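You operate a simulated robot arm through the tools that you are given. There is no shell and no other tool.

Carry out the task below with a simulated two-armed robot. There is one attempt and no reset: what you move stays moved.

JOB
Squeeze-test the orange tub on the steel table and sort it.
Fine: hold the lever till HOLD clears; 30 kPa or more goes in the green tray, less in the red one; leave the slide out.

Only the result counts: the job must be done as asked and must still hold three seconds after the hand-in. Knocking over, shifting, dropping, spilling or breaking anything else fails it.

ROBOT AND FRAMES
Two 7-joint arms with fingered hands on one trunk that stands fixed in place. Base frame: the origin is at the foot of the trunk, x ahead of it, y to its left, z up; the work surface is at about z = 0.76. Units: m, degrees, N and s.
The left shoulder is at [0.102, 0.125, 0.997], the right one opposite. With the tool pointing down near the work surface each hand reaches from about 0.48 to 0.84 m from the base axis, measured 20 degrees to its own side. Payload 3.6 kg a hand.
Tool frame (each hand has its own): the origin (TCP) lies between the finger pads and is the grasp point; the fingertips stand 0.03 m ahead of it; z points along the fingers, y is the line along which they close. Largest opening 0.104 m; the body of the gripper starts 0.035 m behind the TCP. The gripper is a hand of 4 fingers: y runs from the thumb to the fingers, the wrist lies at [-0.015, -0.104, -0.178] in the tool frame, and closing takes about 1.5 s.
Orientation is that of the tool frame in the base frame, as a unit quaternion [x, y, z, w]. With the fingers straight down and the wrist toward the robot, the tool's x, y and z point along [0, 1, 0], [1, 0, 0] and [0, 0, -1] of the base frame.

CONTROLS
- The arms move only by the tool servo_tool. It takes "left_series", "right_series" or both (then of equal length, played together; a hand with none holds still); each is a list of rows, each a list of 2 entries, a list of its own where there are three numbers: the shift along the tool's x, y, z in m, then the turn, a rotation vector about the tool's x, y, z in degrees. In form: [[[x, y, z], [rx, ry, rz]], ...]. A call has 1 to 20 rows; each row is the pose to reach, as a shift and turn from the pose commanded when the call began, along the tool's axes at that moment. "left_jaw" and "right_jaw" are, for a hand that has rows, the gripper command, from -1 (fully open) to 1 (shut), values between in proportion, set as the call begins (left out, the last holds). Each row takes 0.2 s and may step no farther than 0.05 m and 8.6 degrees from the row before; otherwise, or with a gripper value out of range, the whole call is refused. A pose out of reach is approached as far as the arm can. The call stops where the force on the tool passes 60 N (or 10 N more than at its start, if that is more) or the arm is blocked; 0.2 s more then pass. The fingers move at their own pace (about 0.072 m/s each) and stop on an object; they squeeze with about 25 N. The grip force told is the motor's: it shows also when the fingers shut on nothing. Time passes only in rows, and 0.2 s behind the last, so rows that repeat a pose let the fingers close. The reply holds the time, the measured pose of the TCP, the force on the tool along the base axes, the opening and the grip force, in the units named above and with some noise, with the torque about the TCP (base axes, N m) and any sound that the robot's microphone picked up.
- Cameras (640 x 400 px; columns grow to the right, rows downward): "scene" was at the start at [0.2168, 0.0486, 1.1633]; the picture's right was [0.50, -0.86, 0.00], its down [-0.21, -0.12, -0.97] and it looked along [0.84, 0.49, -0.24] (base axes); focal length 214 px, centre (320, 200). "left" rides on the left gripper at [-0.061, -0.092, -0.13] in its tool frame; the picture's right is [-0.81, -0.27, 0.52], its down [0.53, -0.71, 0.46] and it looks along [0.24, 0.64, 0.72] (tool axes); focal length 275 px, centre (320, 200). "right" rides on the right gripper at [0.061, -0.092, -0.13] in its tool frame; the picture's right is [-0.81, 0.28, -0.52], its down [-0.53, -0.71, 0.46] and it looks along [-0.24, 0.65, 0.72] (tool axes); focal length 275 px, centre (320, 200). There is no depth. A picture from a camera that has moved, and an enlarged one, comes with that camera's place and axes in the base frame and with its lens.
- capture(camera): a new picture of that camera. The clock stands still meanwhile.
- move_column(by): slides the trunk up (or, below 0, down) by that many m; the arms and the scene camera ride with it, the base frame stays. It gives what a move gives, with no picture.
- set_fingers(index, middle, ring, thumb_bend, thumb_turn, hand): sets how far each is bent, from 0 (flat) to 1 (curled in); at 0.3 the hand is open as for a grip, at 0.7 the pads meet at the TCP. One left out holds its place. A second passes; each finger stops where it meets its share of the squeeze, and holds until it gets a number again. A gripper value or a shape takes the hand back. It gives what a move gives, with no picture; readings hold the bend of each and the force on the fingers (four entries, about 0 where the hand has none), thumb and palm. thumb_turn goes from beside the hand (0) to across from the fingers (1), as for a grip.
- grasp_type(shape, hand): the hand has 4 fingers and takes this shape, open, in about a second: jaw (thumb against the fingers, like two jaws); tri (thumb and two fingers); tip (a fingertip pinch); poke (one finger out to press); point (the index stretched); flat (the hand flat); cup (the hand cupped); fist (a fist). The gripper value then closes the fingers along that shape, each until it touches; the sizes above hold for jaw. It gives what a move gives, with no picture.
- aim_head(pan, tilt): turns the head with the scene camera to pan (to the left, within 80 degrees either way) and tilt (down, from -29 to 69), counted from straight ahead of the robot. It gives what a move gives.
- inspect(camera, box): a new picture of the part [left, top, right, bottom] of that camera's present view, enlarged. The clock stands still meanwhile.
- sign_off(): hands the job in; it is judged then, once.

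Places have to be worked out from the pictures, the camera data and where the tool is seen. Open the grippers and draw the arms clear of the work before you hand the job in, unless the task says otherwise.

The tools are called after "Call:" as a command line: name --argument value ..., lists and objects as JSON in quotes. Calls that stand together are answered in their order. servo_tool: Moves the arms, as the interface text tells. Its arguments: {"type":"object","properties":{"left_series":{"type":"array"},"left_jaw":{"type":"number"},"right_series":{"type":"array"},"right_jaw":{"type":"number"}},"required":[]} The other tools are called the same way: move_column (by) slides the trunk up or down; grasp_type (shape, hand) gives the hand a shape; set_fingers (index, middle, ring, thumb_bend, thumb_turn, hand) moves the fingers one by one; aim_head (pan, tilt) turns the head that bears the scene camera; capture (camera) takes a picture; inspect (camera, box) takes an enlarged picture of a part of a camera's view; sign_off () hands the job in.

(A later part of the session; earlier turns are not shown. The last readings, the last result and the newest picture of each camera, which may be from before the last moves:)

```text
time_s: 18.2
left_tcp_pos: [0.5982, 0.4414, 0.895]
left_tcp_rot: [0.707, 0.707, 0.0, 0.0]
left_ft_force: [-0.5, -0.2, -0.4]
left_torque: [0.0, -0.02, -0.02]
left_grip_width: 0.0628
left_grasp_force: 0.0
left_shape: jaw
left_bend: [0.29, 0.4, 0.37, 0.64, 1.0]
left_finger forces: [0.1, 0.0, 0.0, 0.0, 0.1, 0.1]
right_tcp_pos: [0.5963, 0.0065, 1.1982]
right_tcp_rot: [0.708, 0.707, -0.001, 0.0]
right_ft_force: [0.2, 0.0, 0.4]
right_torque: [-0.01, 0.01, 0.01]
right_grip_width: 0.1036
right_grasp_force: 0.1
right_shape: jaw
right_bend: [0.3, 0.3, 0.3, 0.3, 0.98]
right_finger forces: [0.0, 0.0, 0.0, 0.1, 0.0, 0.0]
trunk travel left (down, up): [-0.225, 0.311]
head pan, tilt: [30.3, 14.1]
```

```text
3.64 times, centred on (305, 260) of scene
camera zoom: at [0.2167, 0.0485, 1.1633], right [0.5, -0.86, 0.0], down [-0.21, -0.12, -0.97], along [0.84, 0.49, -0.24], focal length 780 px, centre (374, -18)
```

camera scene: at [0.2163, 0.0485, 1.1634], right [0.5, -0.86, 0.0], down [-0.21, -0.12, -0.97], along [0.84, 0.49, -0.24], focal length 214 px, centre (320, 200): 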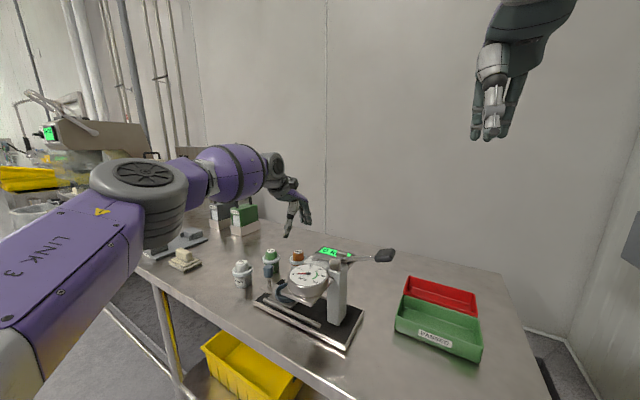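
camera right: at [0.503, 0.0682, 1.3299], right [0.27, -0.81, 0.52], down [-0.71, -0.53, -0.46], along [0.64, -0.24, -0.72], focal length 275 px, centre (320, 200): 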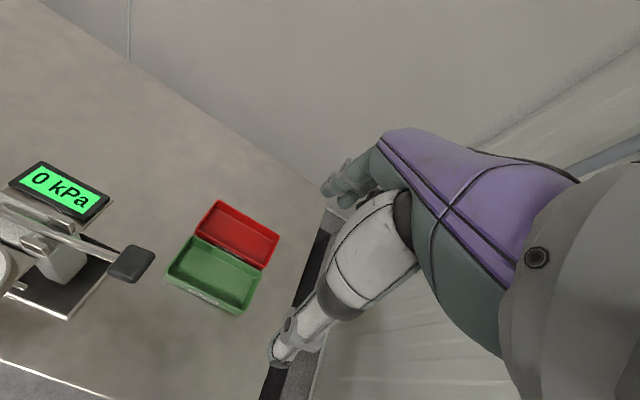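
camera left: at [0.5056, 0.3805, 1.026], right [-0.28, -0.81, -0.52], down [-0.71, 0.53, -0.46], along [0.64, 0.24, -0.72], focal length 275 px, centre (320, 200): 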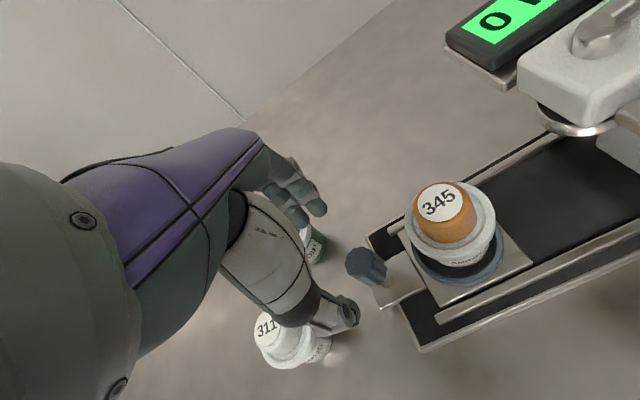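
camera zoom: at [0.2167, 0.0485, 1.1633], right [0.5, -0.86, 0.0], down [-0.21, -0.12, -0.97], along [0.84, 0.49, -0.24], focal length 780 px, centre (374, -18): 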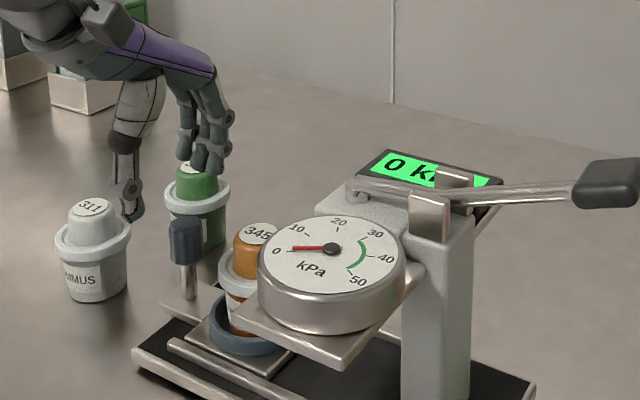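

The knob re-measures at about (0.595, 0.429); thumb and fingers straddle it in x. I'll shift slightly and descend around it.

Call:
servo_tool --left_series '[[[-0.006, -0.001, 0.0], [0, 0, 0]], [[-0.006, -0.001, 0.02], [0, 0, 0]], [[-0.006, -0.001, 0.04], [0, 0, 0]], [[-0.006, -0.001, 0.055], [0, 0, 0]], [[-0.006, -0.001, 0.055], [0, 0, 0]]]'

Call:
capture --camera "left"

Call:
inspect --camera "scene" --box '[225, 220, 345, 300]'

```text
time_s: 19.4
left_tcp_pos: [0.5968, 0.4353, 0.84]
left_tcp_rot: [0.708, 0.706, 0.001, 0.0]
left_ft_force: [0.1, 0.0, 0.5]
left_torque: [0.04, 0.02, 0.03]
left_grip_width: 0.063
left_grasp_force: 0.1
left_shape: jaw
left_bend: [0.29, 0.4, 0.37, 0.64, 1.0]
left_finger forces: [0.0, 0.1, 0.0, 0.1, 0.1, 0.0]
right_tcp_pos: [0.5957, 0.007, 1.1976]
right_tcp_rot: [0.708, 0.706, 0.0, 0.0]
right_ft_force: [-0.2, -0.2, 0.2]
right_torque: [0.0, -0.03, -0.01]
right_grip_width: 0.1037
right_grasp_force: 0.1
right_shape: jaw
right_bend: [0.3, 0.3, 0.3, 0.3, 0.98]
right_finger forces: [0.0, 0.0, 0.0, 0.0, 0.0, 0.0]
trunk travel left (down, up): [-0.225, 0.311]
head pan, tilt: [30.3, 14.1]
```

```text
taken
camera left: at [0.5045, 0.373, 0.972], right [-0.28, -0.81, -0.52], down [-0.71, 0.53, -0.46], along [0.65, 0.24, -0.72], focal length 275 px, centre (320, 200)
```

left: 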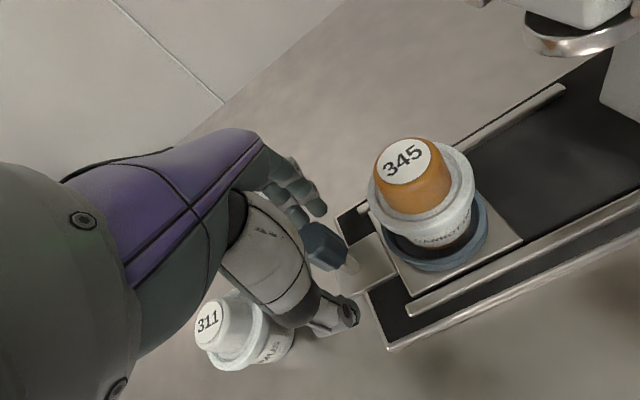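

```text
5.00 times, centred on (285, 260) of scene
camera zoom: at [0.2167, 0.0485, 1.1633], right [0.5, -0.86, 0.0], down [-0.21, -0.12, -0.97], along [0.84, 0.49, -0.24], focal length 1072 px, centre (495, -100)
```

zoom: 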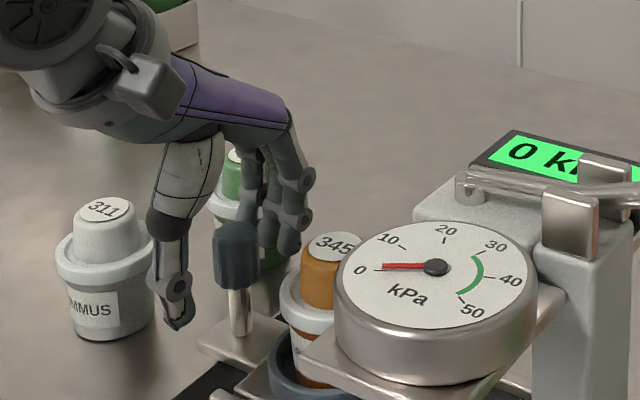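

The knob is between thumb and fingers but a bit toward −y. I'll zoom in to see which fingers line up with it and how close they are to the tub.

Call:
inspect --camera "left" --box '[240, 140, 400, 340]'

Call:
inspect --camera "scene" --box '[250, 235, 310, 290]'

```text
2.00 times, centred on (320, 240) of left
camera zoom: at [0.5045, 0.373, 0.972], right [-0.28, -0.81, -0.52], down [-0.71, 0.53, -0.46], along [0.65, 0.24, -0.72], focal length 551 px, centre (320, 120)
```

zoom: 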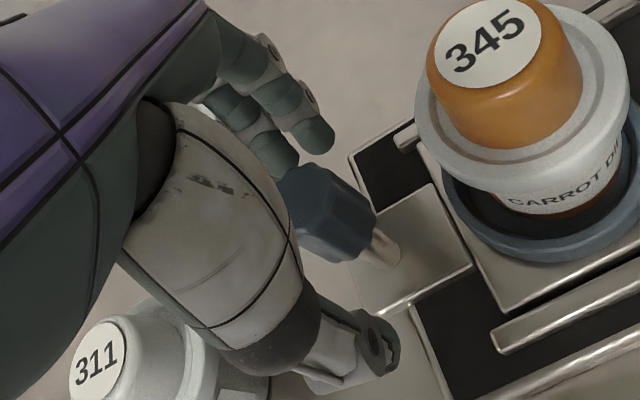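

```text
7.27 times, centred on (280, 262) of scene
camera zoom: at [0.2167, 0.0485, 1.1633], right [0.5, -0.86, 0.0], down [-0.21, -0.12, -0.97], along [0.84, 0.49, -0.24], focal length 1560 px, centre (611, -254)
```

zoom: 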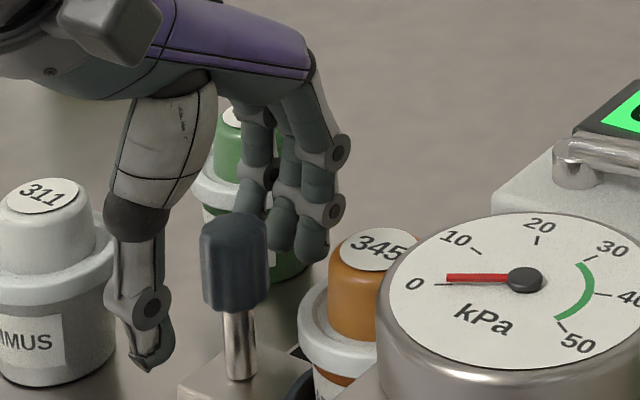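

The index tip is at (0.628, 0.424) and the thumb at (0.561, 0.438), with the knob at about (0.592, 0.426). I'll nudge 7 mm toward −y so the thumb is opposite the knob and close on it.

Call:
servo_tool --left_series '[[[-0.007, -0.001, 0.0], [0, 0, 0]], [[-0.007, -0.001, 0.0], [0, 0, 0]]]'

Call:
servo_tool --left_series '[[[0, 0, 0], [0, 0, 0]], [[0, 0, 0], [0, 0, 0]], [[0, 0, 0], [0, 0, 0]], [[0, 0, 0], [0, 0, 0]], [[0, 0, 0], [0, 0, 0]], [[0, 0, 0], [0, 0, 0]]]' --left_jaw 0.7

Call:
inspect --camera "left" --box '[240, 140, 400, 340]'

Call:
inspect --camera "scene" --box '[250, 235, 330, 290]'

```text
time_s: 20.0
left_tcp_pos: [0.5952, 0.4278, 0.8408]
left_tcp_rot: [0.706, 0.708, 0.0, 0.0]
left_ft_force: [-0.1, 0.7, 0.7]
left_torque: [-0.01, -0.02, -0.02]
left_grip_width: 0.0624
left_grasp_force: 0.1
left_shape: jaw
left_bend: [0.29, 0.4, 0.37, 0.64, 1.0]
left_finger forces: [0.0, 0.0, 0.0, 0.1, 0.1, 0.0]
right_tcp_pos: [0.5966, 0.0065, 1.1992]
right_tcp_rot: [0.708, 0.706, 0.0, -0.001]
right_ft_force: [-0.5, -0.5, -0.2]
right_torque: [-0.01, 0.01, 0.01]
right_grip_width: 0.1039
right_grasp_force: 0.1
right_shape: jaw
right_bend: [0.3, 0.3, 0.3, 0.3, 0.98]
right_finger forces: [0.0, 0.0, 0.0, 0.1, 0.0, 0.1]
trunk travel left (down, up): [-0.225, 0.311]
head pan, tilt: [30.3, 14.1]
```

```text
time_s: 21.4
left_tcp_pos: [0.5957, 0.4271, 0.8406]
left_tcp_rot: [0.708, 0.706, 0.0, 0.0]
left_ft_force: [-0.8, 0.0, 0.9]
left_torque: [0.02, 0.01, 0.01]
left_grip_width: 0.0163
left_grasp_force: 0.0
left_shape: jaw
left_bend: [0.73, 0.61, 0.6, 0.73, 1.0]
left_finger forces: [0.2, 0.8, 0.0, 0.0, 1.9, 0.0]
right_tcp_pos: [0.5967, 0.0076, 1.1973]
right_tcp_rot: [0.708, 0.706, 0.0, -0.001]
right_ft_force: [0.7, -0.1, 0.7]
right_torque: [0.01, -0.02, 0.01]
right_grip_width: 0.1035
right_grasp_force: 0.1
right_shape: jaw
right_bend: [0.3, 0.3, 0.3, 0.3, 0.98]
right_finger forces: [0.0, 0.1, 0.0, 0.0, 0.0, 0.1]
trunk travel left (down, up): [-0.225, 0.311]
head pan, tilt: [30.3, 14.1]
```

```text
2.00 times, centred on (320, 240) of left
camera zoom: at [0.5036, 0.3655, 0.9717], right [-0.28, -0.81, -0.52], down [-0.71, 0.53, -0.46], along [0.65, 0.24, -0.72], focal length 551 px, centre (320, 120)
```

zoom: 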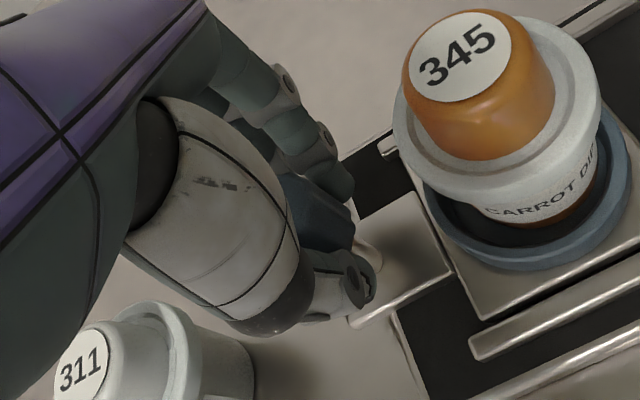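

```text
7.27 times, centred on (290, 262) of scene
camera zoom: at [0.2166, 0.0485, 1.1633], right [0.5, -0.86, 0.0], down [-0.21, -0.12, -0.97], along [0.84, 0.49, -0.24], focal length 1560 px, centre (538, -254)
```

zoom: 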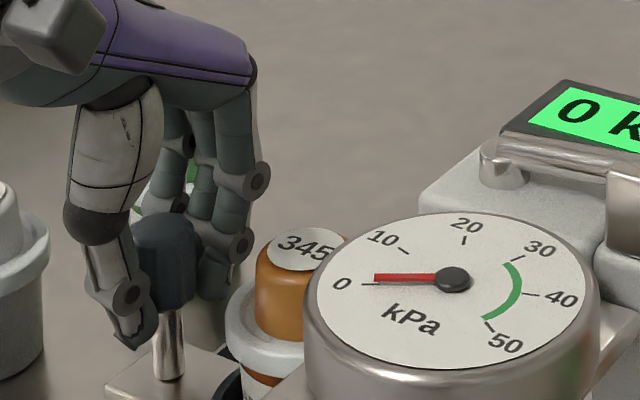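

The fingers rest lightly on the knob. I'll close fully to grip it firmly.

Call:
servo_tool --left_series '[[[0, 0, 0], [0, 0, 0]], [[0, 0, 0], [0, 0, 0]], [[0, 0, 0], [0, 0, 0]], [[0, 0, 0], [0, 0, 0]]]' --left_jaw 1

Call:
inspect --camera "left" --box '[240, 140, 400, 340]'

```text
time_s: 22.4
left_tcp_pos: [0.595, 0.4272, 0.8399]
left_tcp_rot: [0.707, 0.707, 0.0, 0.0]
left_ft_force: [-4.4, -1.4, 0.1]
left_torque: [-0.04, 0.11, 0.03]
left_grip_width: 0.0149
left_grasp_force: 25.4
left_shape: jaw
left_bend: [0.72, 0.62, 0.69, 0.74, 1.0]
left_finger forces: [11.7, 6.7, 0.0, 0.1, 23.0, 0.0]
right_tcp_pos: [0.5952, 0.006, 1.1984]
right_tcp_rot: [0.708, 0.706, 0.001, 0.0]
right_ft_force: [0.1, 1.1, 0.3]
right_torque: [0.02, 0.04, 0.01]
right_grip_width: 0.1039
right_grasp_force: 0.1
right_shape: jaw
right_bend: [0.3, 0.3, 0.3, 0.3, 0.98]
right_finger forces: [0.0, 0.1, 0.0, 0.0, 0.0, 0.0]
trunk travel left (down, up): [-0.225, 0.311]
head pan, tilt: [30.3, 14.1]
```

```text
2.00 times, centred on (320, 240) of left
camera zoom: at [0.5034, 0.3654, 0.9715], right [-0.28, -0.81, -0.52], down [-0.71, 0.53, -0.45], along [0.64, 0.24, -0.73], focal length 551 px, centre (320, 120)
```

zoom: 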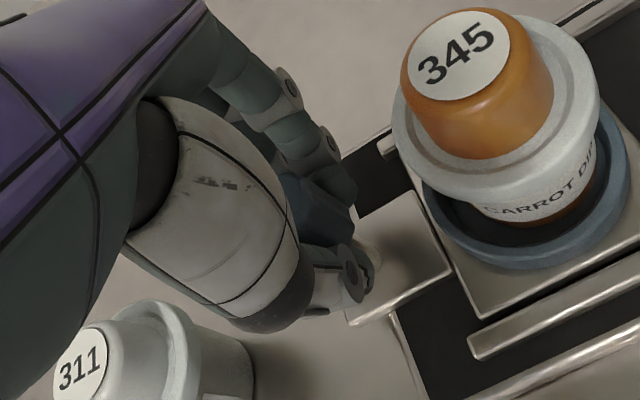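

The knob is gripped firmly. I'll push the slide inward (−y) slowly for 4 cm and check forces.

Call:
servo_tool --left_series '[[[-0.006, 0, 0], [0, 0, 0]], [[-0.012, 0, 0], [0, 0, 0]], [[-0.018, 0, 0], [0, 0, 0]], [[-0.024, 0, 0], [0, 0, 0]], [[-0.03, 0, 0], [0, 0, 0]], [[-0.036, 0, 0], [0, 0, 0]], [[-0.04, 0, 0], [0, 0, 0]]]'

Call:
capture --camera "left"

Call:
inspect --camera "scene" --box '[225, 215, 385, 335]'

```text
time_s: 24.0
left_tcp_pos: [0.5937, 0.3881, 0.8413]
left_tcp_rot: [0.707, 0.708, 0.0, 0.0]
left_ft_force: [3.0, 1.2, 0.8]
left_torque: [0.03, -0.13, -0.01]
left_grip_width: 0.0147
left_grasp_force: 25.1
left_shape: jaw
left_bend: [0.72, 0.61, 0.69, 0.74, 1.0]
left_finger forces: [14.1, 9.3, 0.1, 0.0, 20.1, 0.0]
right_tcp_pos: [0.5971, 0.0088, 1.1993]
right_tcp_rot: [0.708, 0.706, 0.0, 0.001]
right_ft_force: [0.6, 0.4, -0.7]
right_torque: [-0.02, -0.01, 0.0]
right_grip_width: 0.1038
right_grasp_force: 0.0
right_shape: jaw
right_bend: [0.3, 0.3, 0.3, 0.3, 0.98]
right_finger forces: [0.0, 0.0, 0.0, 0.0, 0.1, 0.0]
trunk travel left (down, up): [-0.225, 0.311]
head pan, tilt: [30.3, 14.1]
```

```text
taken
camera left: at [0.5021, 0.3265, 0.9719], right [-0.28, -0.81, -0.52], down [-0.71, 0.53, -0.45], along [0.64, 0.24, -0.73], focal length 275 px, centre (320, 200)
```

left: 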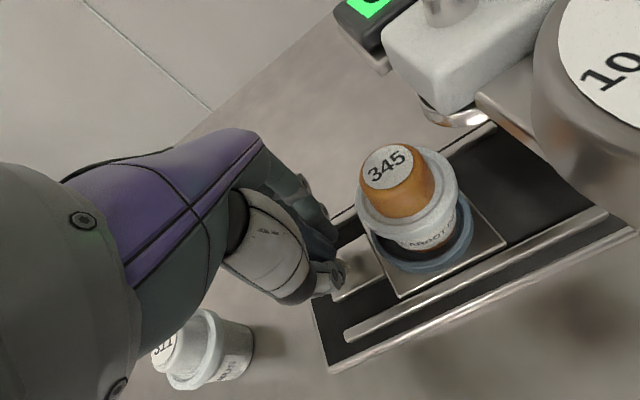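

```text
3.33 times, centred on (305, 275) of scene
camera zoom: at [0.2175, 0.049, 1.1631], right [0.5, -0.86, 0.0], down [-0.21, -0.12, -0.97], along [0.84, 0.49, -0.24], focal length 715 px, centre (370, -50)
```

zoom: 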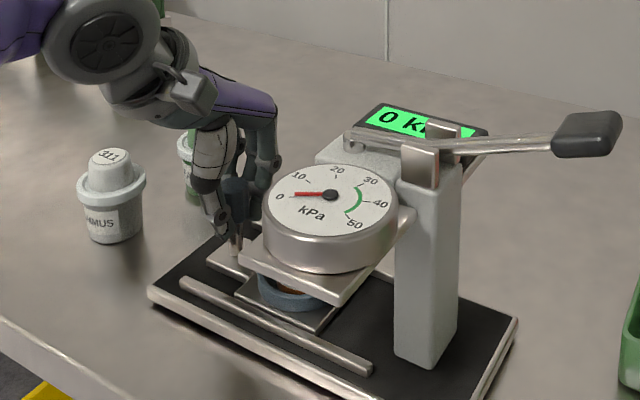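

The slide moves easily. A small sideways force suggests the rail runs slightly toward +x, so I'll correct for that and go on 2.5 cm, watching clearance.

Call:
servo_tool --left_series '[[[-0.006, 0.002, 0], [0, 0, 0]], [[-0.012, 0.002, 0], [0, 0, 0]], [[-0.018, 0.002, 0], [0, 0, 0]], [[-0.024, 0.0025, 0], [0, 0, 0]], [[-0.024, 0.0025, 0], [0, 0, 0]]]'

Call:
capture --camera "left"

Call:
inspect --camera "scene" --box '[225, 215, 385, 335]'

```text
time_s: 25.2
left_tcp_pos: [0.5951, 0.3633, 0.8407]
left_tcp_rot: [0.708, 0.707, -0.001, -0.001]
left_ft_force: [-10.7, 0.4, 0.3]
left_torque: [0.06, 0.25, 0.03]
left_grip_width: 0.0143
left_grasp_force: 25.1
left_shape: jaw
left_bend: [0.72, 0.62, 0.69, 0.74, 1.0]
left_finger forces: [10.2, 6.7, 0.1, 0.1, 26.7, 0.1]
right_tcp_pos: [0.5956, 0.0078, 1.1978]
right_tcp_rot: [0.708, 0.706, 0.0, 0.0]
right_ft_force: [-0.1, 0.2, -0.8]
right_torque: [-0.03, 0.02, 0.03]
right_grip_width: 0.1037
right_grasp_force: 0.1
right_shape: jaw
right_bend: [0.3, 0.3, 0.3, 0.3, 0.98]
right_finger forces: [0.1, 0.0, 0.0, 0.1, 0.0, 0.0]
trunk travel left (down, up): [-0.225, 0.311]
head pan, tilt: [30.3, 14.1]
```

```text
taken
camera left: at [0.5042, 0.3027, 0.9719], right [-0.28, -0.81, -0.52], down [-0.71, 0.53, -0.45], along [0.64, 0.24, -0.73], focal length 275 px, centre (320, 200)
```

left: 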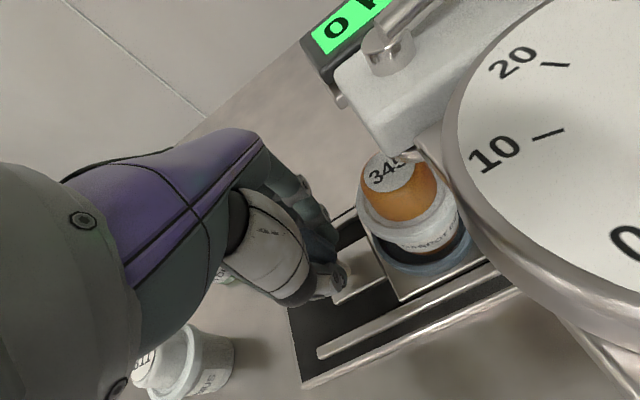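

```text
3.33 times, centred on (305, 275) of scene
camera zoom: at [0.2162, 0.0489, 1.1633], right [0.5, -0.86, 0.0], down [-0.21, -0.12, -0.97], along [0.84, 0.49, -0.24], focal length 715 px, centre (370, -50)
```

zoom: 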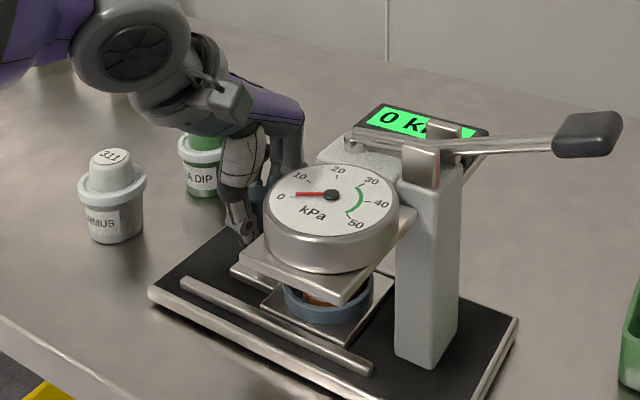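

The sideways correction was too large (−10.7 N), so I'll take most of it back and continue in small steps until the slide meets its stop.

Call:
servo_tool --left_series '[[[-0.002, -0.001, 0], [0, 0, 0]], [[-0.005, -0.002, 0], [0, 0, 0]], [[-0.009, -0.002, 0], [0, 0, 0]], [[-0.012, -0.002, 0], [0, 0, 0]], [[-0.012, -0.002, 0], [0, 0, 0]]]'

Call:
capture --camera "left"

Call:
inspect --camera "scene" --box '[225, 215, 385, 335]'

```text
time_s: 26.4
left_tcp_pos: [0.5946, 0.35, 0.8409]
left_tcp_rot: [0.708, 0.706, 0.001, 0.001]
left_ft_force: [1.2, 1.0, -0.3]
left_torque: [0.03, 0.02, 0.02]
left_grip_width: 0.0144
left_grasp_force: 25.6
left_shape: jaw
left_bend: [0.72, 0.62, 0.69, 0.74, 1.0]
left_finger forces: [13.6, 9.2, 0.1, 0.0, 21.6, 0.0]
right_tcp_pos: [0.5961, 0.0073, 1.1985]
right_tcp_rot: [0.708, 0.706, 0.0, 0.0]
right_ft_force: [0.0, -0.1, 0.6]
right_torque: [0.0, -0.01, 0.01]
right_grip_width: 0.1037
right_grasp_force: 0.0
right_shape: jaw
right_bend: [0.3, 0.3, 0.3, 0.3, 0.98]
right_finger forces: [0.0, 0.0, 0.1, 0.0, 0.1, 0.1]
trunk travel left (down, up): [-0.225, 0.311]
head pan, tilt: [30.3, 14.1]
```

```text
taken
camera left: at [0.5026, 0.2888, 0.9714], right [-0.28, -0.81, -0.52], down [-0.71, 0.53, -0.46], along [0.65, 0.24, -0.72], focal length 275 px, centre (320, 200)
```

left: 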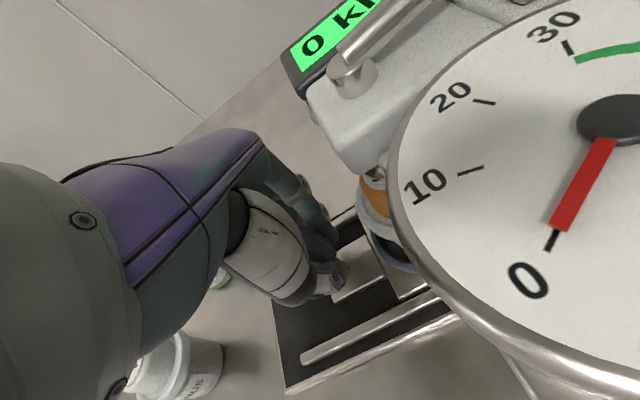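

```text
3.33 times, centred on (305, 275) of scene
camera zoom: at [0.2169, 0.0487, 1.1633], right [0.5, -0.86, 0.0], down [-0.21, -0.12, -0.97], along [0.84, 0.49, -0.24], focal length 715 px, centre (370, -50)
```

zoom: 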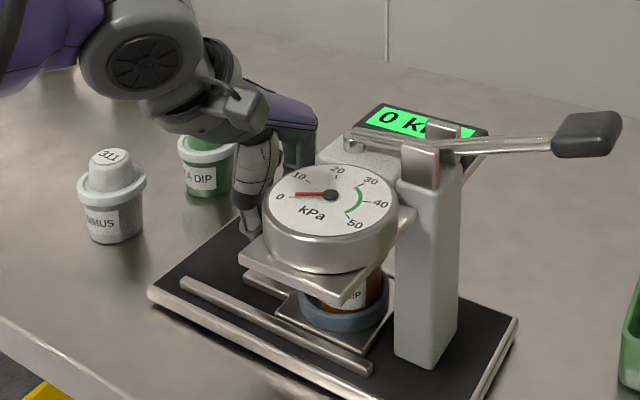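

The tub is nearly under the platen and the slide plate is close to the post. I'll continue in 2 mm steps until a stop shows in the force.

Call:
servo_tool --left_series '[[[-0.002, 0, 0], [0, 0, 0]], [[-0.004, 0, 0], [0, 0, 0]], [[-0.006, 0, 0], [0, 0, 0]], [[-0.006, 0, 0], [0, 0, 0]]]'

Call:
inspect --camera "scene" --box '[265, 245, 385, 335]'

```text
time_s: 27.4
left_tcp_pos: [0.5947, 0.3446, 0.8405]
left_tcp_rot: [0.707, 0.707, 0.0, 0.0]
left_ft_force: [0.2, 0.3, 0.4]
left_torque: [-0.01, -0.11, 0.02]
left_grip_width: 0.0145
left_grasp_force: 25.1
left_shape: jaw
left_bend: [0.72, 0.61, 0.69, 0.74, 1.0]
left_finger forces: [14.0, 9.0, 0.0, 0.0, 21.6, 0.0]
right_tcp_pos: [0.5967, 0.0066, 1.1975]
right_tcp_rot: [0.708, 0.707, 0.0, 0.0]
right_ft_force: [-1.1, 0.6, 0.1]
right_torque: [0.0, -0.01, 0.01]
right_grip_width: 0.1037
right_grasp_force: 0.1
right_shape: jaw
right_bend: [0.3, 0.3, 0.3, 0.3, 0.98]
right_finger forces: [0.0, 0.0, 0.1, 0.1, 0.1, 0.0]
trunk travel left (down, up): [-0.225, 0.311]
head pan, tilt: [30.3, 14.1]
```

```text
4.44 times, centred on (325, 290) of scene
camera zoom: at [0.2169, 0.0487, 1.1632], right [0.5, -0.86, 0.0], down [-0.21, -0.12, -0.97], along [0.84, 0.49, -0.24], focal length 953 px, centre (298, -200)
```

zoom: 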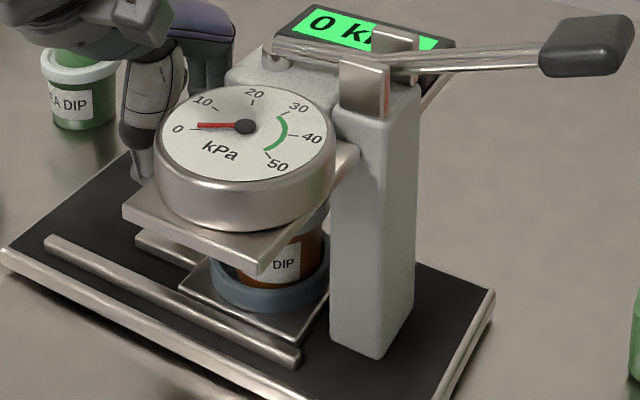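

No stop yet. I'll continue in 2 mm steps for another 6 mm.

Call:
servo_tool --left_series '[[[-0.002, 0, 0], [0, 0, 0]], [[-0.004, 0, 0], [0, 0, 0]], [[-0.006, 0, 0], [0, 0, 0]], [[-0.006, 0, 0], [0, 0, 0]]]'

Call:
inspect --camera "scene" --box '[265, 245, 385, 335]'

Call:
capture --camera "left"

```text
time_s: 28.4
left_tcp_pos: [0.5946, 0.3399, 0.8398]
left_tcp_rot: [0.708, 0.707, 0.0, -0.001]
left_ft_force: [-3.6, 7.0, 1.2]
left_torque: [0.18, 0.05, 0.05]
left_grip_width: 0.0148
left_grasp_force: 25.2
left_shape: jaw
left_bend: [0.72, 0.61, 0.69, 0.74, 1.0]
left_finger forces: [10.0, 10.2, 0.0, 0.0, 23.6, 0.1]
right_tcp_pos: [0.597, 0.0074, 1.1988]
right_tcp_rot: [0.708, 0.706, 0.0, 0.001]
right_ft_force: [0.5, 0.5, -0.6]
right_torque: [-0.03, 0.02, 0.0]
right_grip_width: 0.1038
right_grasp_force: 0.0
right_shape: jaw
right_bend: [0.3, 0.3, 0.3, 0.3, 0.98]
right_finger forces: [0.1, 0.1, 0.0, 0.0, 0.0, 0.0]
trunk travel left (down, up): [-0.225, 0.311]
head pan, tilt: [30.3, 14.1]
```

```text
4.44 times, centred on (325, 290) of scene
camera zoom: at [0.2166, 0.0494, 1.1632], right [0.5, -0.86, 0.0], down [-0.21, -0.12, -0.97], along [0.84, 0.49, -0.24], focal length 953 px, centre (298, -200)
```

zoom: 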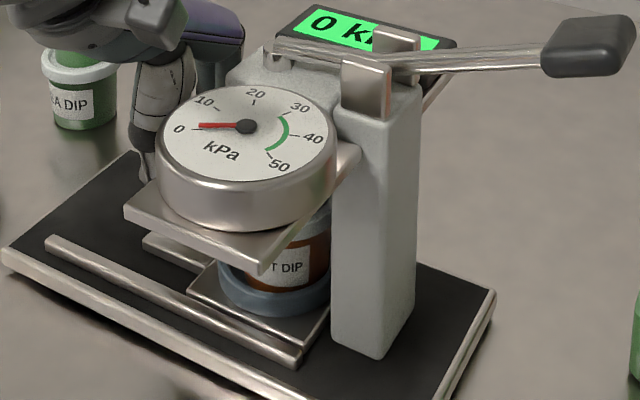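

```text
taken
camera left: at [0.503, 0.2779, 0.9717], right [-0.28, -0.81, -0.52], down [-0.71, 0.53, -0.45], along [0.64, 0.24, -0.73], focal length 275 px, centre (320, 200)
```

left: 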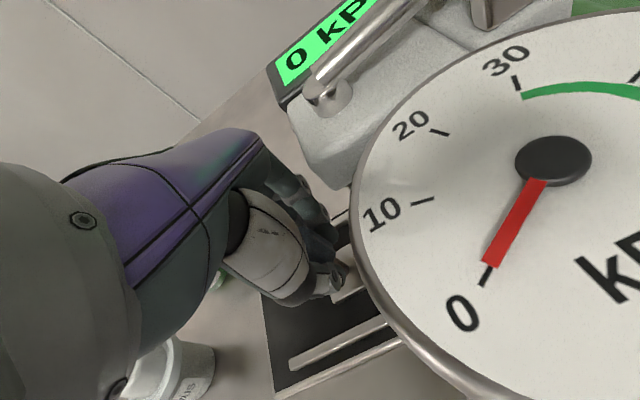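

A 7 N reaction along +y indicates the stop. I'll press 2 mm more to confirm that the slide is fully home.

Call:
servo_tool --left_series '[[[-0.001, 0, 0], [0, 0, 0]], [[-0.002, 0, 0], [0, 0, 0]], [[-0.002, 0, 0], [0, 0, 0]]]'

```text
time_s: 29.2
left_tcp_pos: [0.5945, 0.3378, 0.8404]
left_tcp_rot: [0.707, 0.707, -0.001, 0.0]
left_ft_force: [-7.5, 8.0, -0.2]
left_torque: [0.16, 0.13, 0.01]
left_grip_width: 0.0145
left_grasp_force: 25.3
left_shape: jaw
left_bend: [0.72, 0.61, 0.69, 0.74, 1.0]
left_finger forces: [8.7, 9.8, 0.1, 0.1, 24.6, 0.0]
right_tcp_pos: [0.596, 0.0081, 1.1983]
right_tcp_rot: [0.708, 0.706, 0.001, 0.001]
right_ft_force: [-0.1, -0.3, 0.0]
right_torque: [-0.02, 0.03, 0.0]
right_grip_width: 0.1039
right_grasp_force: 0.1
right_shape: jaw
right_bend: [0.3, 0.3, 0.3, 0.3, 0.98]
right_finger forces: [0.0, 0.0, 0.0, 0.0, 0.1, 0.0]
trunk travel left (down, up): [-0.225, 0.311]
head pan, tilt: [30.3, 14.1]
```

Force rose only slightly while moving 2 mm, so I'll look whether the slide moved or the grip slid.

Call:
inspect --camera "scene" --box '[265, 245, 385, 335]'

Call:
inspect --camera "left" --box '[240, 140, 400, 340]'

```text
4.44 times, centred on (325, 290) of scene
camera zoom: at [0.2164, 0.0495, 1.1633], right [0.5, -0.86, 0.0], down [-0.21, -0.12, -0.97], along [0.84, 0.49, -0.24], focal length 953 px, centre (298, -200)
```

zoom: 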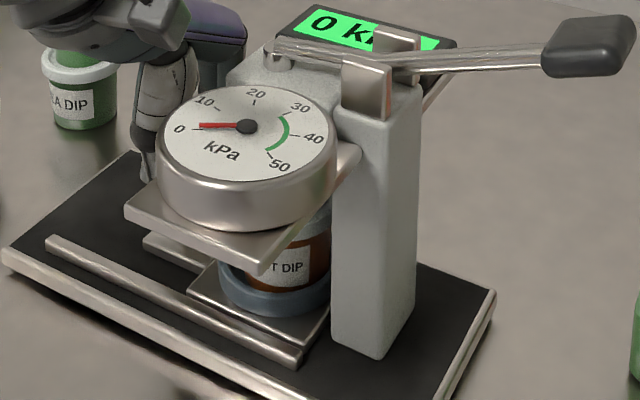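

```text
2.00 times, centred on (320, 240) of left
camera zoom: at [0.5032, 0.2768, 0.9719], right [-0.28, -0.81, -0.52], down [-0.71, 0.53, -0.45], along [0.64, 0.24, -0.73], focal length 551 px, centre (320, 120)
```

zoom: 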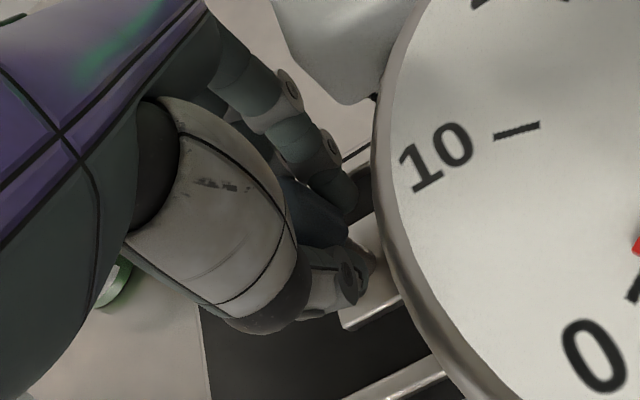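

The slide plate has not moved since the last picture, so it is fully home and only the grip slid. I'll open the fingers, back off slightly, and rise to a viewing pose.

Call:
servo_tool --left_series '[[[0.002, 0, 0], [0, 0, 0]], [[0.002, 0, 0], [0, 0, 0]], [[0.002, 0, 0], [0, 0, 0]], [[0.002, 0, 0], [0, 0, 0]], [[0.002, 0, 0], [0, 0, 0]]]' --left_jaw -0.3

Call:
inspect --camera "left" --box '[240, 140, 400, 340]'

```text
time_s: 30.4
left_tcp_pos: [0.5949, 0.3392, 0.8396]
left_tcp_rot: [0.708, 0.706, 0.0, 0.0]
left_ft_force: [-0.2, 0.2, -0.4]
left_torque: [0.01, -0.03, 0.03]
left_grip_width: 0.0677
left_grasp_force: 0.1
left_shape: jaw
left_bend: [0.28, 0.39, 0.36, 0.62, 1.0]
left_finger forces: [0.0, 0.0, 0.1, 0.1, 0.1, 0.1]
right_tcp_pos: [0.5964, 0.0071, 1.1988]
right_tcp_rot: [0.708, 0.706, 0.0, 0.0]
right_ft_force: [0.2, -0.2, 0.1]
right_torque: [0.01, -0.01, 0.0]
right_grip_width: 0.1035
right_grasp_force: 0.3
right_shape: jaw
right_bend: [0.3, 0.3, 0.3, 0.3, 0.98]
right_finger forces: [0.1, 0.1, 0.1, 0.0, 0.0, 0.0]
trunk travel left (down, up): [-0.225, 0.311]
head pan, tilt: [30.3, 14.1]
```

```text
2.00 times, centred on (320, 240) of left
camera zoom: at [0.503, 0.278, 0.972], right [-0.28, -0.81, -0.52], down [-0.71, 0.53, -0.46], along [0.65, 0.24, -0.72], focal length 551 px, centre (320, 120)
```

zoom: 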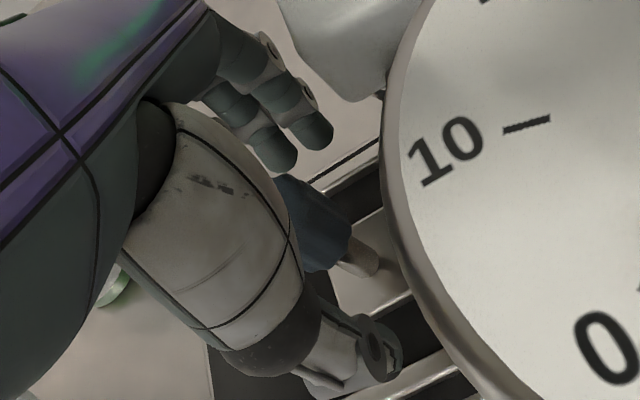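

The knob is free. I'll rise straight up first, then move out to a viewing pose with the display in view.

Call:
servo_tool --left_series '[[[0.004, 0, -0.02], [0, 0, 0]], [[0.008, 0, -0.05], [0, 0, 0]], [[0.02, 0, -0.085], [0, 0, 0]], [[0.04, 0, -0.12], [0, 0, 0]], [[0.06, -0.01, -0.155], [0, 0, 0]], [[0.08, -0.02, -0.19], [0, 0, 0]], [[0.08, -0.02, -0.19], [0, 0, 0]]]' --left_jaw -1

Call:
capture --camera "left"

Call:
capture --camera "scene"

```text
time_s: 32.0
left_tcp_pos: [0.5773, 0.4192, 1.0308]
left_tcp_rot: [0.707, 0.707, 0.0, 0.0]
left_ft_force: [-1.1, 0.0, 0.6]
left_torque: [0.0, 0.01, 0.0]
left_grip_width: 0.1037
left_grasp_force: 0.0
left_shape: jaw
left_bend: [0.3, 0.3, 0.3, 0.3, 0.98]
left_finger forces: [0.0, 0.0, 0.1, 0.1, 0.0, 0.1]
right_tcp_pos: [0.5958, 0.0067, 1.1976]
right_tcp_rot: [0.708, 0.706, 0.0, 0.0]
right_ft_force: [-0.2, 0.0, -0.1]
right_torque: [-0.02, 0.02, -0.01]
right_grip_width: 0.1039
right_grasp_force: 0.1
right_shape: jaw
right_bend: [0.3, 0.3, 0.3, 0.3, 0.98]
right_finger forces: [0.0, 0.0, 0.0, 0.0, 0.1, 0.0]
trunk travel left (down, up): [-0.225, 0.311]
head pan, tilt: [30.3, 14.1]
```

```text
taken
camera left: at [0.4846, 0.3576, 1.1615], right [-0.28, -0.81, -0.52], down [-0.71, 0.53, -0.46], along [0.64, 0.24, -0.72], focal length 275 px, centre (320, 200)
```

left: 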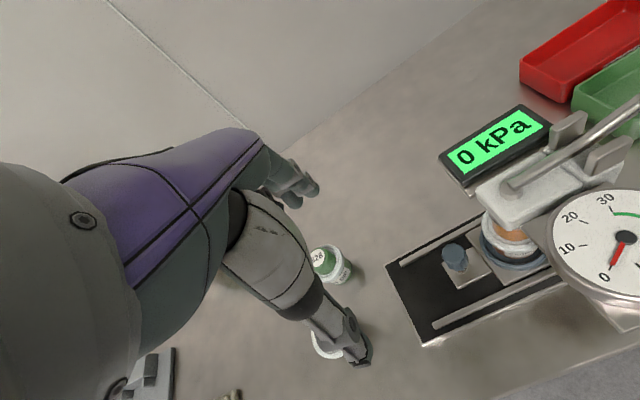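

```text
taken
camera scene: at [0.2169, 0.0486, 1.1632], right [0.5, -0.86, 0.0], down [-0.21, -0.12, -0.97], along [0.84, 0.49, -0.24], focal length 214 px, centre (320, 200)
```

scene: 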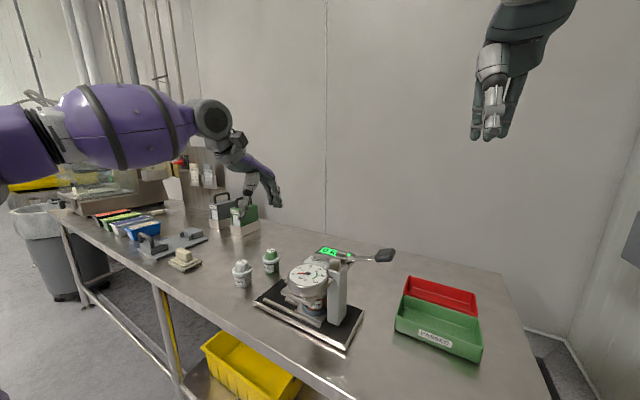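

The slide is home with the tub under the platen, and the display is readable. Next I bring the right hand above the lever grip for a closer look at the lever mechanism.

Call:
servo_tool --right_series '[[[0.02, 0, 0.02], [0, 0, 0]], [[0.045, -0.001, 0.045], [0, 0, 0]], [[0.07, -0.002, 0.07], [0, 0, 0]], [[0.095, -0.003, 0.095], [0, 0, 0]], [[0.113, -0.004, 0.118], [0, 0, 0]], [[0.113, -0.004, 0.118], [0, 0, 0]]]'

Call:
capture --camera "right"

Call:
inspect --camera "scene" --box '[265, 195, 425, 305]'

Call:
inspect --camera "left" --box '[430, 60, 640, 260]'

```text
time_s: 33.4
left_tcp_pos: [0.5759, 0.4191, 1.029]
left_tcp_rot: [0.708, 0.706, 0.0, 0.0]
left_ft_force: [0.0, 0.2, 0.0]
left_torque: [-0.05, 0.01, -0.01]
left_grip_width: 0.1039
left_grasp_force: 0.2
left_shape: jaw
left_bend: [0.3, 0.3, 0.3, 0.3, 0.98]
left_finger forces: [0.0, 0.0, 0.0, 0.1, 0.1, 0.0]
right_tcp_pos: [0.5941, 0.1191, 1.0781]
right_tcp_rot: [0.707, 0.707, 0.001, 0.0]
right_ft_force: [0.4, -0.2, -0.2]
right_torque: [0.01, 0.02, -0.01]
right_grip_width: 0.1035
right_grasp_force: 0.1
right_shape: jaw
right_bend: [0.3, 0.3, 0.3, 0.3, 0.98]
right_finger forces: [0.1, 0.0, 0.0, 0.0, 0.1, 0.1]
trunk travel left (down, up): [-0.225, 0.311]
head pan, tilt: [30.3, 14.1]
```

```text
taken
camera right: at [0.5003, 0.1802, 1.2099], right [0.27, -0.81, 0.52], down [-0.71, -0.53, -0.46], along [0.65, -0.24, -0.72], focal length 275 px, centre (320, 200)
```

right: 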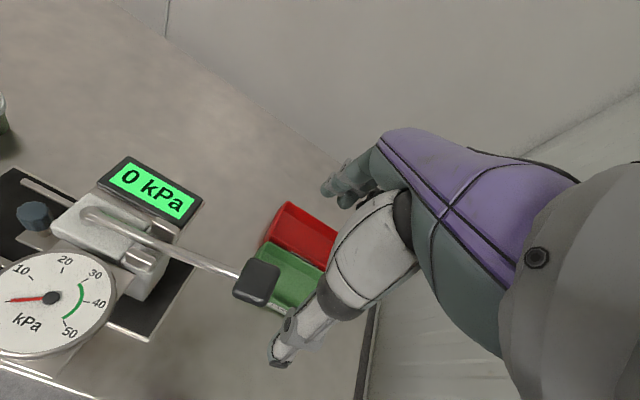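

```text
3.64 times, centred on (345, 250) of scene
camera zoom: at [0.2166, 0.0485, 1.1633], right [0.5, -0.86, 0.0], down [-0.21, -0.12, -0.97], along [0.84, 0.49, -0.24], focal length 780 px, centre (229, 18)
```

zoom: 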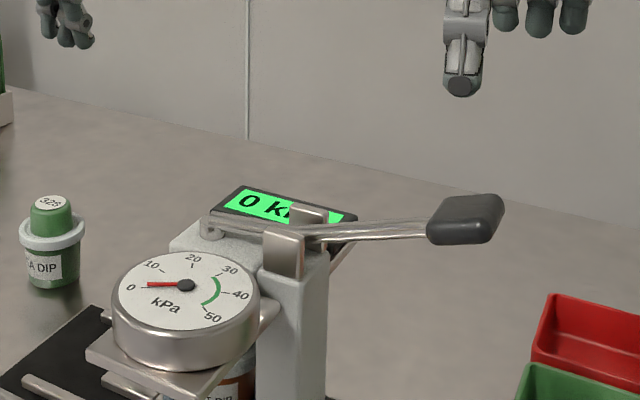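

```text
2.00 times, centred on (535, 160) of left
camera zoom: at [0.4845, 0.3573, 1.1614], right [-0.28, -0.81, -0.52], down [-0.71, 0.53, -0.46], along [0.65, 0.24, -0.72], focal length 551 px, centre (-110, 280)
```

zoom: 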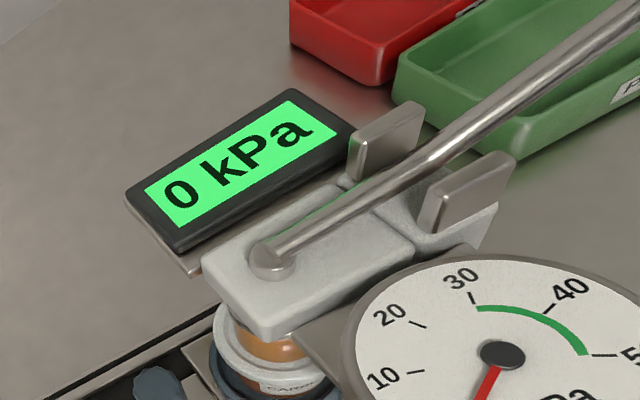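

The grip is at about (0.592, 0.127, 0.966). I'll lower the open right hand around it, with fingers on either side in x.

Call:
servo_tool --right_series '[[[0.006, 0.001, 0.03], [0, 0, 0]], [[0.006, 0.001, 0.06], [0, 0, 0]], [[0.006, 0.001, 0.085], [0, 0, 0]], [[0.006, 0.001, 0.11], [0, 0, 0]], [[0.006, 0.001, 0.11], [0, 0, 0]]]'

Call:
capture --camera "right"

Call:
inspect --camera "scene" --box '[265, 195, 425, 305]'

Call:
inspect --camera "left" --box '[430, 0, 640, 200]'

```text
time_s: 34.6
left_tcp_pos: [0.5767, 0.4193, 1.0301]
left_tcp_rot: [0.707, 0.707, 0.0, 0.0]
left_ft_force: [0.8, 0.2, -0.4]
left_torque: [0.0, 0.01, -0.05]
left_grip_width: 0.1035
left_grasp_force: 0.0
left_shape: jaw
left_bend: [0.3, 0.3, 0.3, 0.3, 0.98]
left_finger forces: [0.0, 0.0, 0.0, 0.0, 0.0, 0.0]
right_tcp_pos: [0.5945, 0.1279, 0.9686]
right_tcp_rot: [0.707, 0.707, 0.001, 0.001]
right_ft_force: [0.7, 0.8, -0.8]
right_torque: [0.01, 0.01, -0.02]
right_grip_width: 0.1037
right_grasp_force: 0.1
right_shape: jaw
right_bend: [0.3, 0.3, 0.3, 0.3, 0.98]
right_finger forces: [0.1, 0.1, 0.0, 0.0, 0.0, 0.0]
trunk travel left (down, up): [-0.225, 0.311]
head pan, tilt: [30.3, 14.1]
```

```text
taken
camera right: at [0.5018, 0.1884, 1.0997], right [0.27, -0.81, 0.52], down [-0.71, -0.53, -0.46], along [0.65, -0.24, -0.72], focal length 275 px, centre (320, 200)
```

right: 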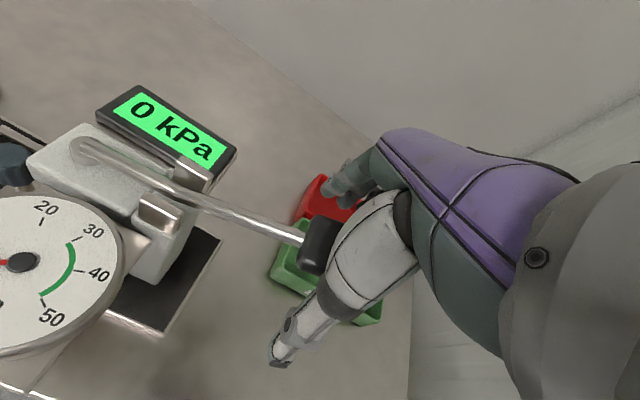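

```text
3.64 times, centred on (345, 250) of scene
camera zoom: at [0.2167, 0.0486, 1.1633], right [0.5, -0.86, 0.0], down [-0.21, -0.12, -0.97], along [0.84, 0.49, -0.24], focal length 780 px, centre (229, 18)
```

zoom: 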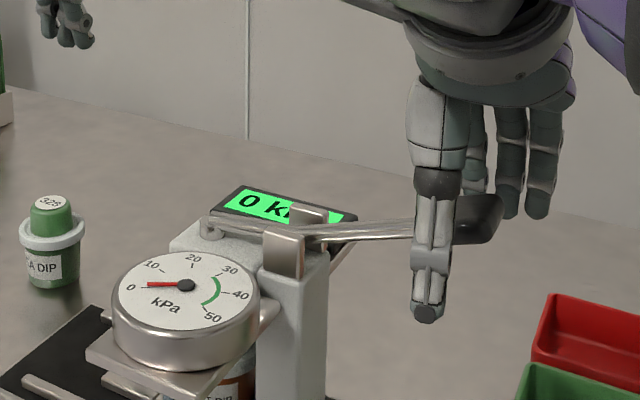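

```text
2.00 times, centred on (535, 100) of left
camera zoom: at [0.4845, 0.3573, 1.1614], right [-0.28, -0.81, -0.52], down [-0.71, 0.53, -0.46], along [0.65, 0.24, -0.72], focal length 551 px, centre (-110, 400)
```

zoom: 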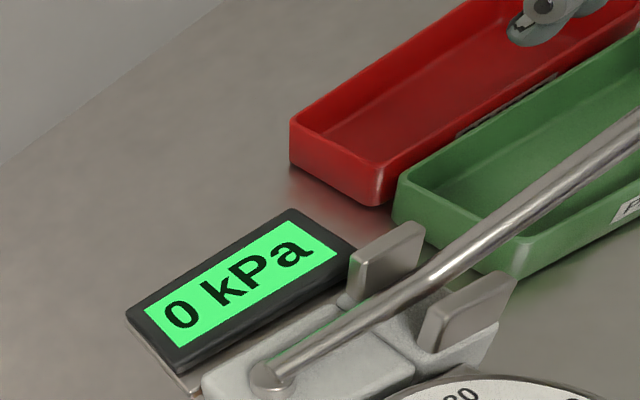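

The grip is centred between the right thumb and fingers. I'll close on it.

Call:
servo_tool --right_series '[[[0, 0, 0], [0, 0, 0]], [[0, 0, 0], [0, 0, 0]], [[0, 0, 0], [0, 0, 0]], [[0, 0, 0], [0, 0, 0]], [[0, 0, 0], [0, 0, 0]], [[0, 0, 0], [0, 0, 0]], [[0, 0, 0], [0, 0, 0]]]' --right_jaw 0.6

Call:
capture --camera "right"

Call:
inspect --camera "scene" --box '[265, 195, 425, 305]'

```text
time_s: 36.2
left_tcp_pos: [0.577, 0.4183, 1.0298]
left_tcp_rot: [0.708, 0.707, 0.0, 0.0]
left_ft_force: [0.4, -0.1, -0.5]
left_torque: [0.0, -0.02, -0.02]
left_grip_width: 0.1037
left_grasp_force: 0.1
left_shape: jaw
left_bend: [0.3, 0.3, 0.3, 0.3, 0.98]
left_finger forces: [0.0, 0.1, 0.1, 0.1, 0.1, 0.0]
right_tcp_pos: [0.5942, 0.1275, 0.9668]
right_tcp_rot: [0.707, 0.707, -0.001, -0.001]
right_ft_force: [-5.3, -2.6, 0.3]
right_torque: [-0.01, 0.04, -0.03]
right_grip_width: 0.0261
right_grasp_force: 25.4
right_shape: jaw
right_bend: [0.74, 0.72, 0.65, 0.75, 1.0]
right_finger forces: [12.0, 5.7, 0.1, 0.1, 24.7, 0.0]
trunk travel left (down, up): [-0.225, 0.311]
head pan, tilt: [30.3, 14.1]
```

```text
taken
camera right: at [0.5021, 0.1884, 1.0989], right [0.28, -0.81, 0.52], down [-0.71, -0.53, -0.45], along [0.64, -0.24, -0.73], focal length 275 px, centre (320, 200)
```

right: 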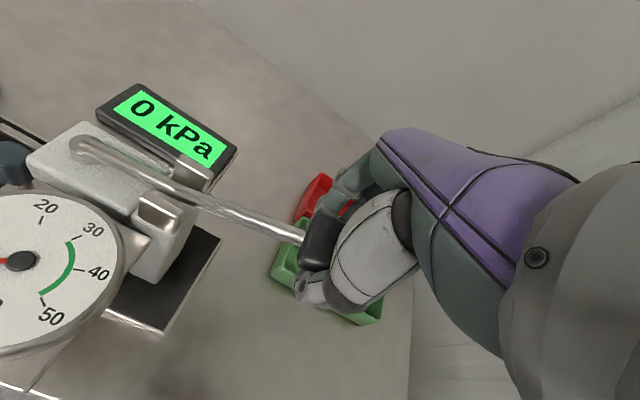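

```text
3.64 times, centred on (345, 250) of scene
camera zoom: at [0.217, 0.0484, 1.1632], right [0.5, -0.86, 0.0], down [-0.21, -0.12, -0.97], along [0.84, 0.49, -0.24], focal length 780 px, centre (229, 18)
```

zoom: 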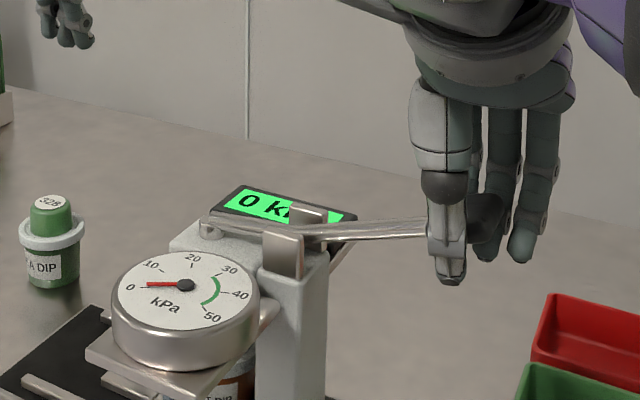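

The lever grip is held. I'll try a gentle 6 mm downward push and read force and display.

Call:
servo_tool --right_series '[[[0, 0, 0.003], [0, 0, 0]], [[0, 0, 0.006], [0, 0, 0]], [[0, 0, 0.006], [0, 0, 0]]]'

Call:
inspect --camera "left" --box '[430, 60, 640, 260]'

```text
time_s: 37.0
left_tcp_pos: [0.5757, 0.4187, 1.0298]
left_tcp_rot: [0.708, 0.707, 0.0, -0.001]
left_ft_force: [0.1, 0.2, 0.4]
left_torque: [0.03, 0.01, 0.0]
left_grip_width: 0.1039
left_grasp_force: 0.0
left_shape: jaw
left_bend: [0.3, 0.3, 0.3, 0.3, 0.98]
left_finger forces: [0.1, 0.0, 0.0, 0.1, 0.1, 0.0]
right_tcp_pos: [0.5943, 0.1277, 0.9643]
right_tcp_rot: [0.707, 0.707, 0.001, 0.0]
right_ft_force: [-6.0, -1.9, -0.2]
right_torque: [0.0, 0.05, -0.03]
right_grip_width: 0.027
right_grasp_force: 25.0
right_shape: jaw
right_bend: [0.75, 0.72, 0.65, 0.76, 1.0]
right_finger forces: [10.0, 5.0, 0.0, 0.0, 19.5, 0.0]
trunk travel left (down, up): [-0.225, 0.311]
head pan, tilt: [30.3, 14.1]
```

```text
2.00 times, centred on (535, 160) of left
camera zoom: at [0.484, 0.3572, 1.1617], right [-0.28, -0.81, -0.52], down [-0.71, 0.53, -0.46], along [0.65, 0.24, -0.72], focal length 551 px, centre (-110, 280)
```

zoom: 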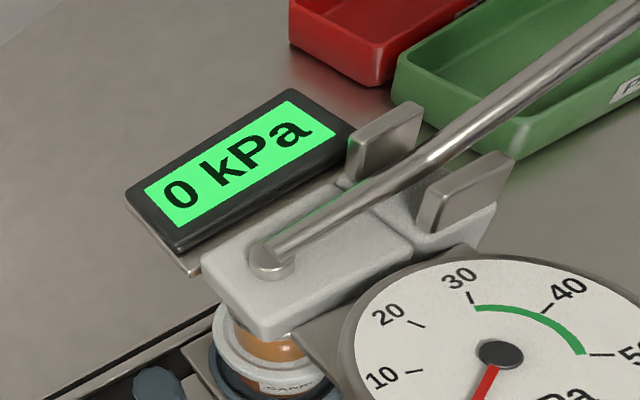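

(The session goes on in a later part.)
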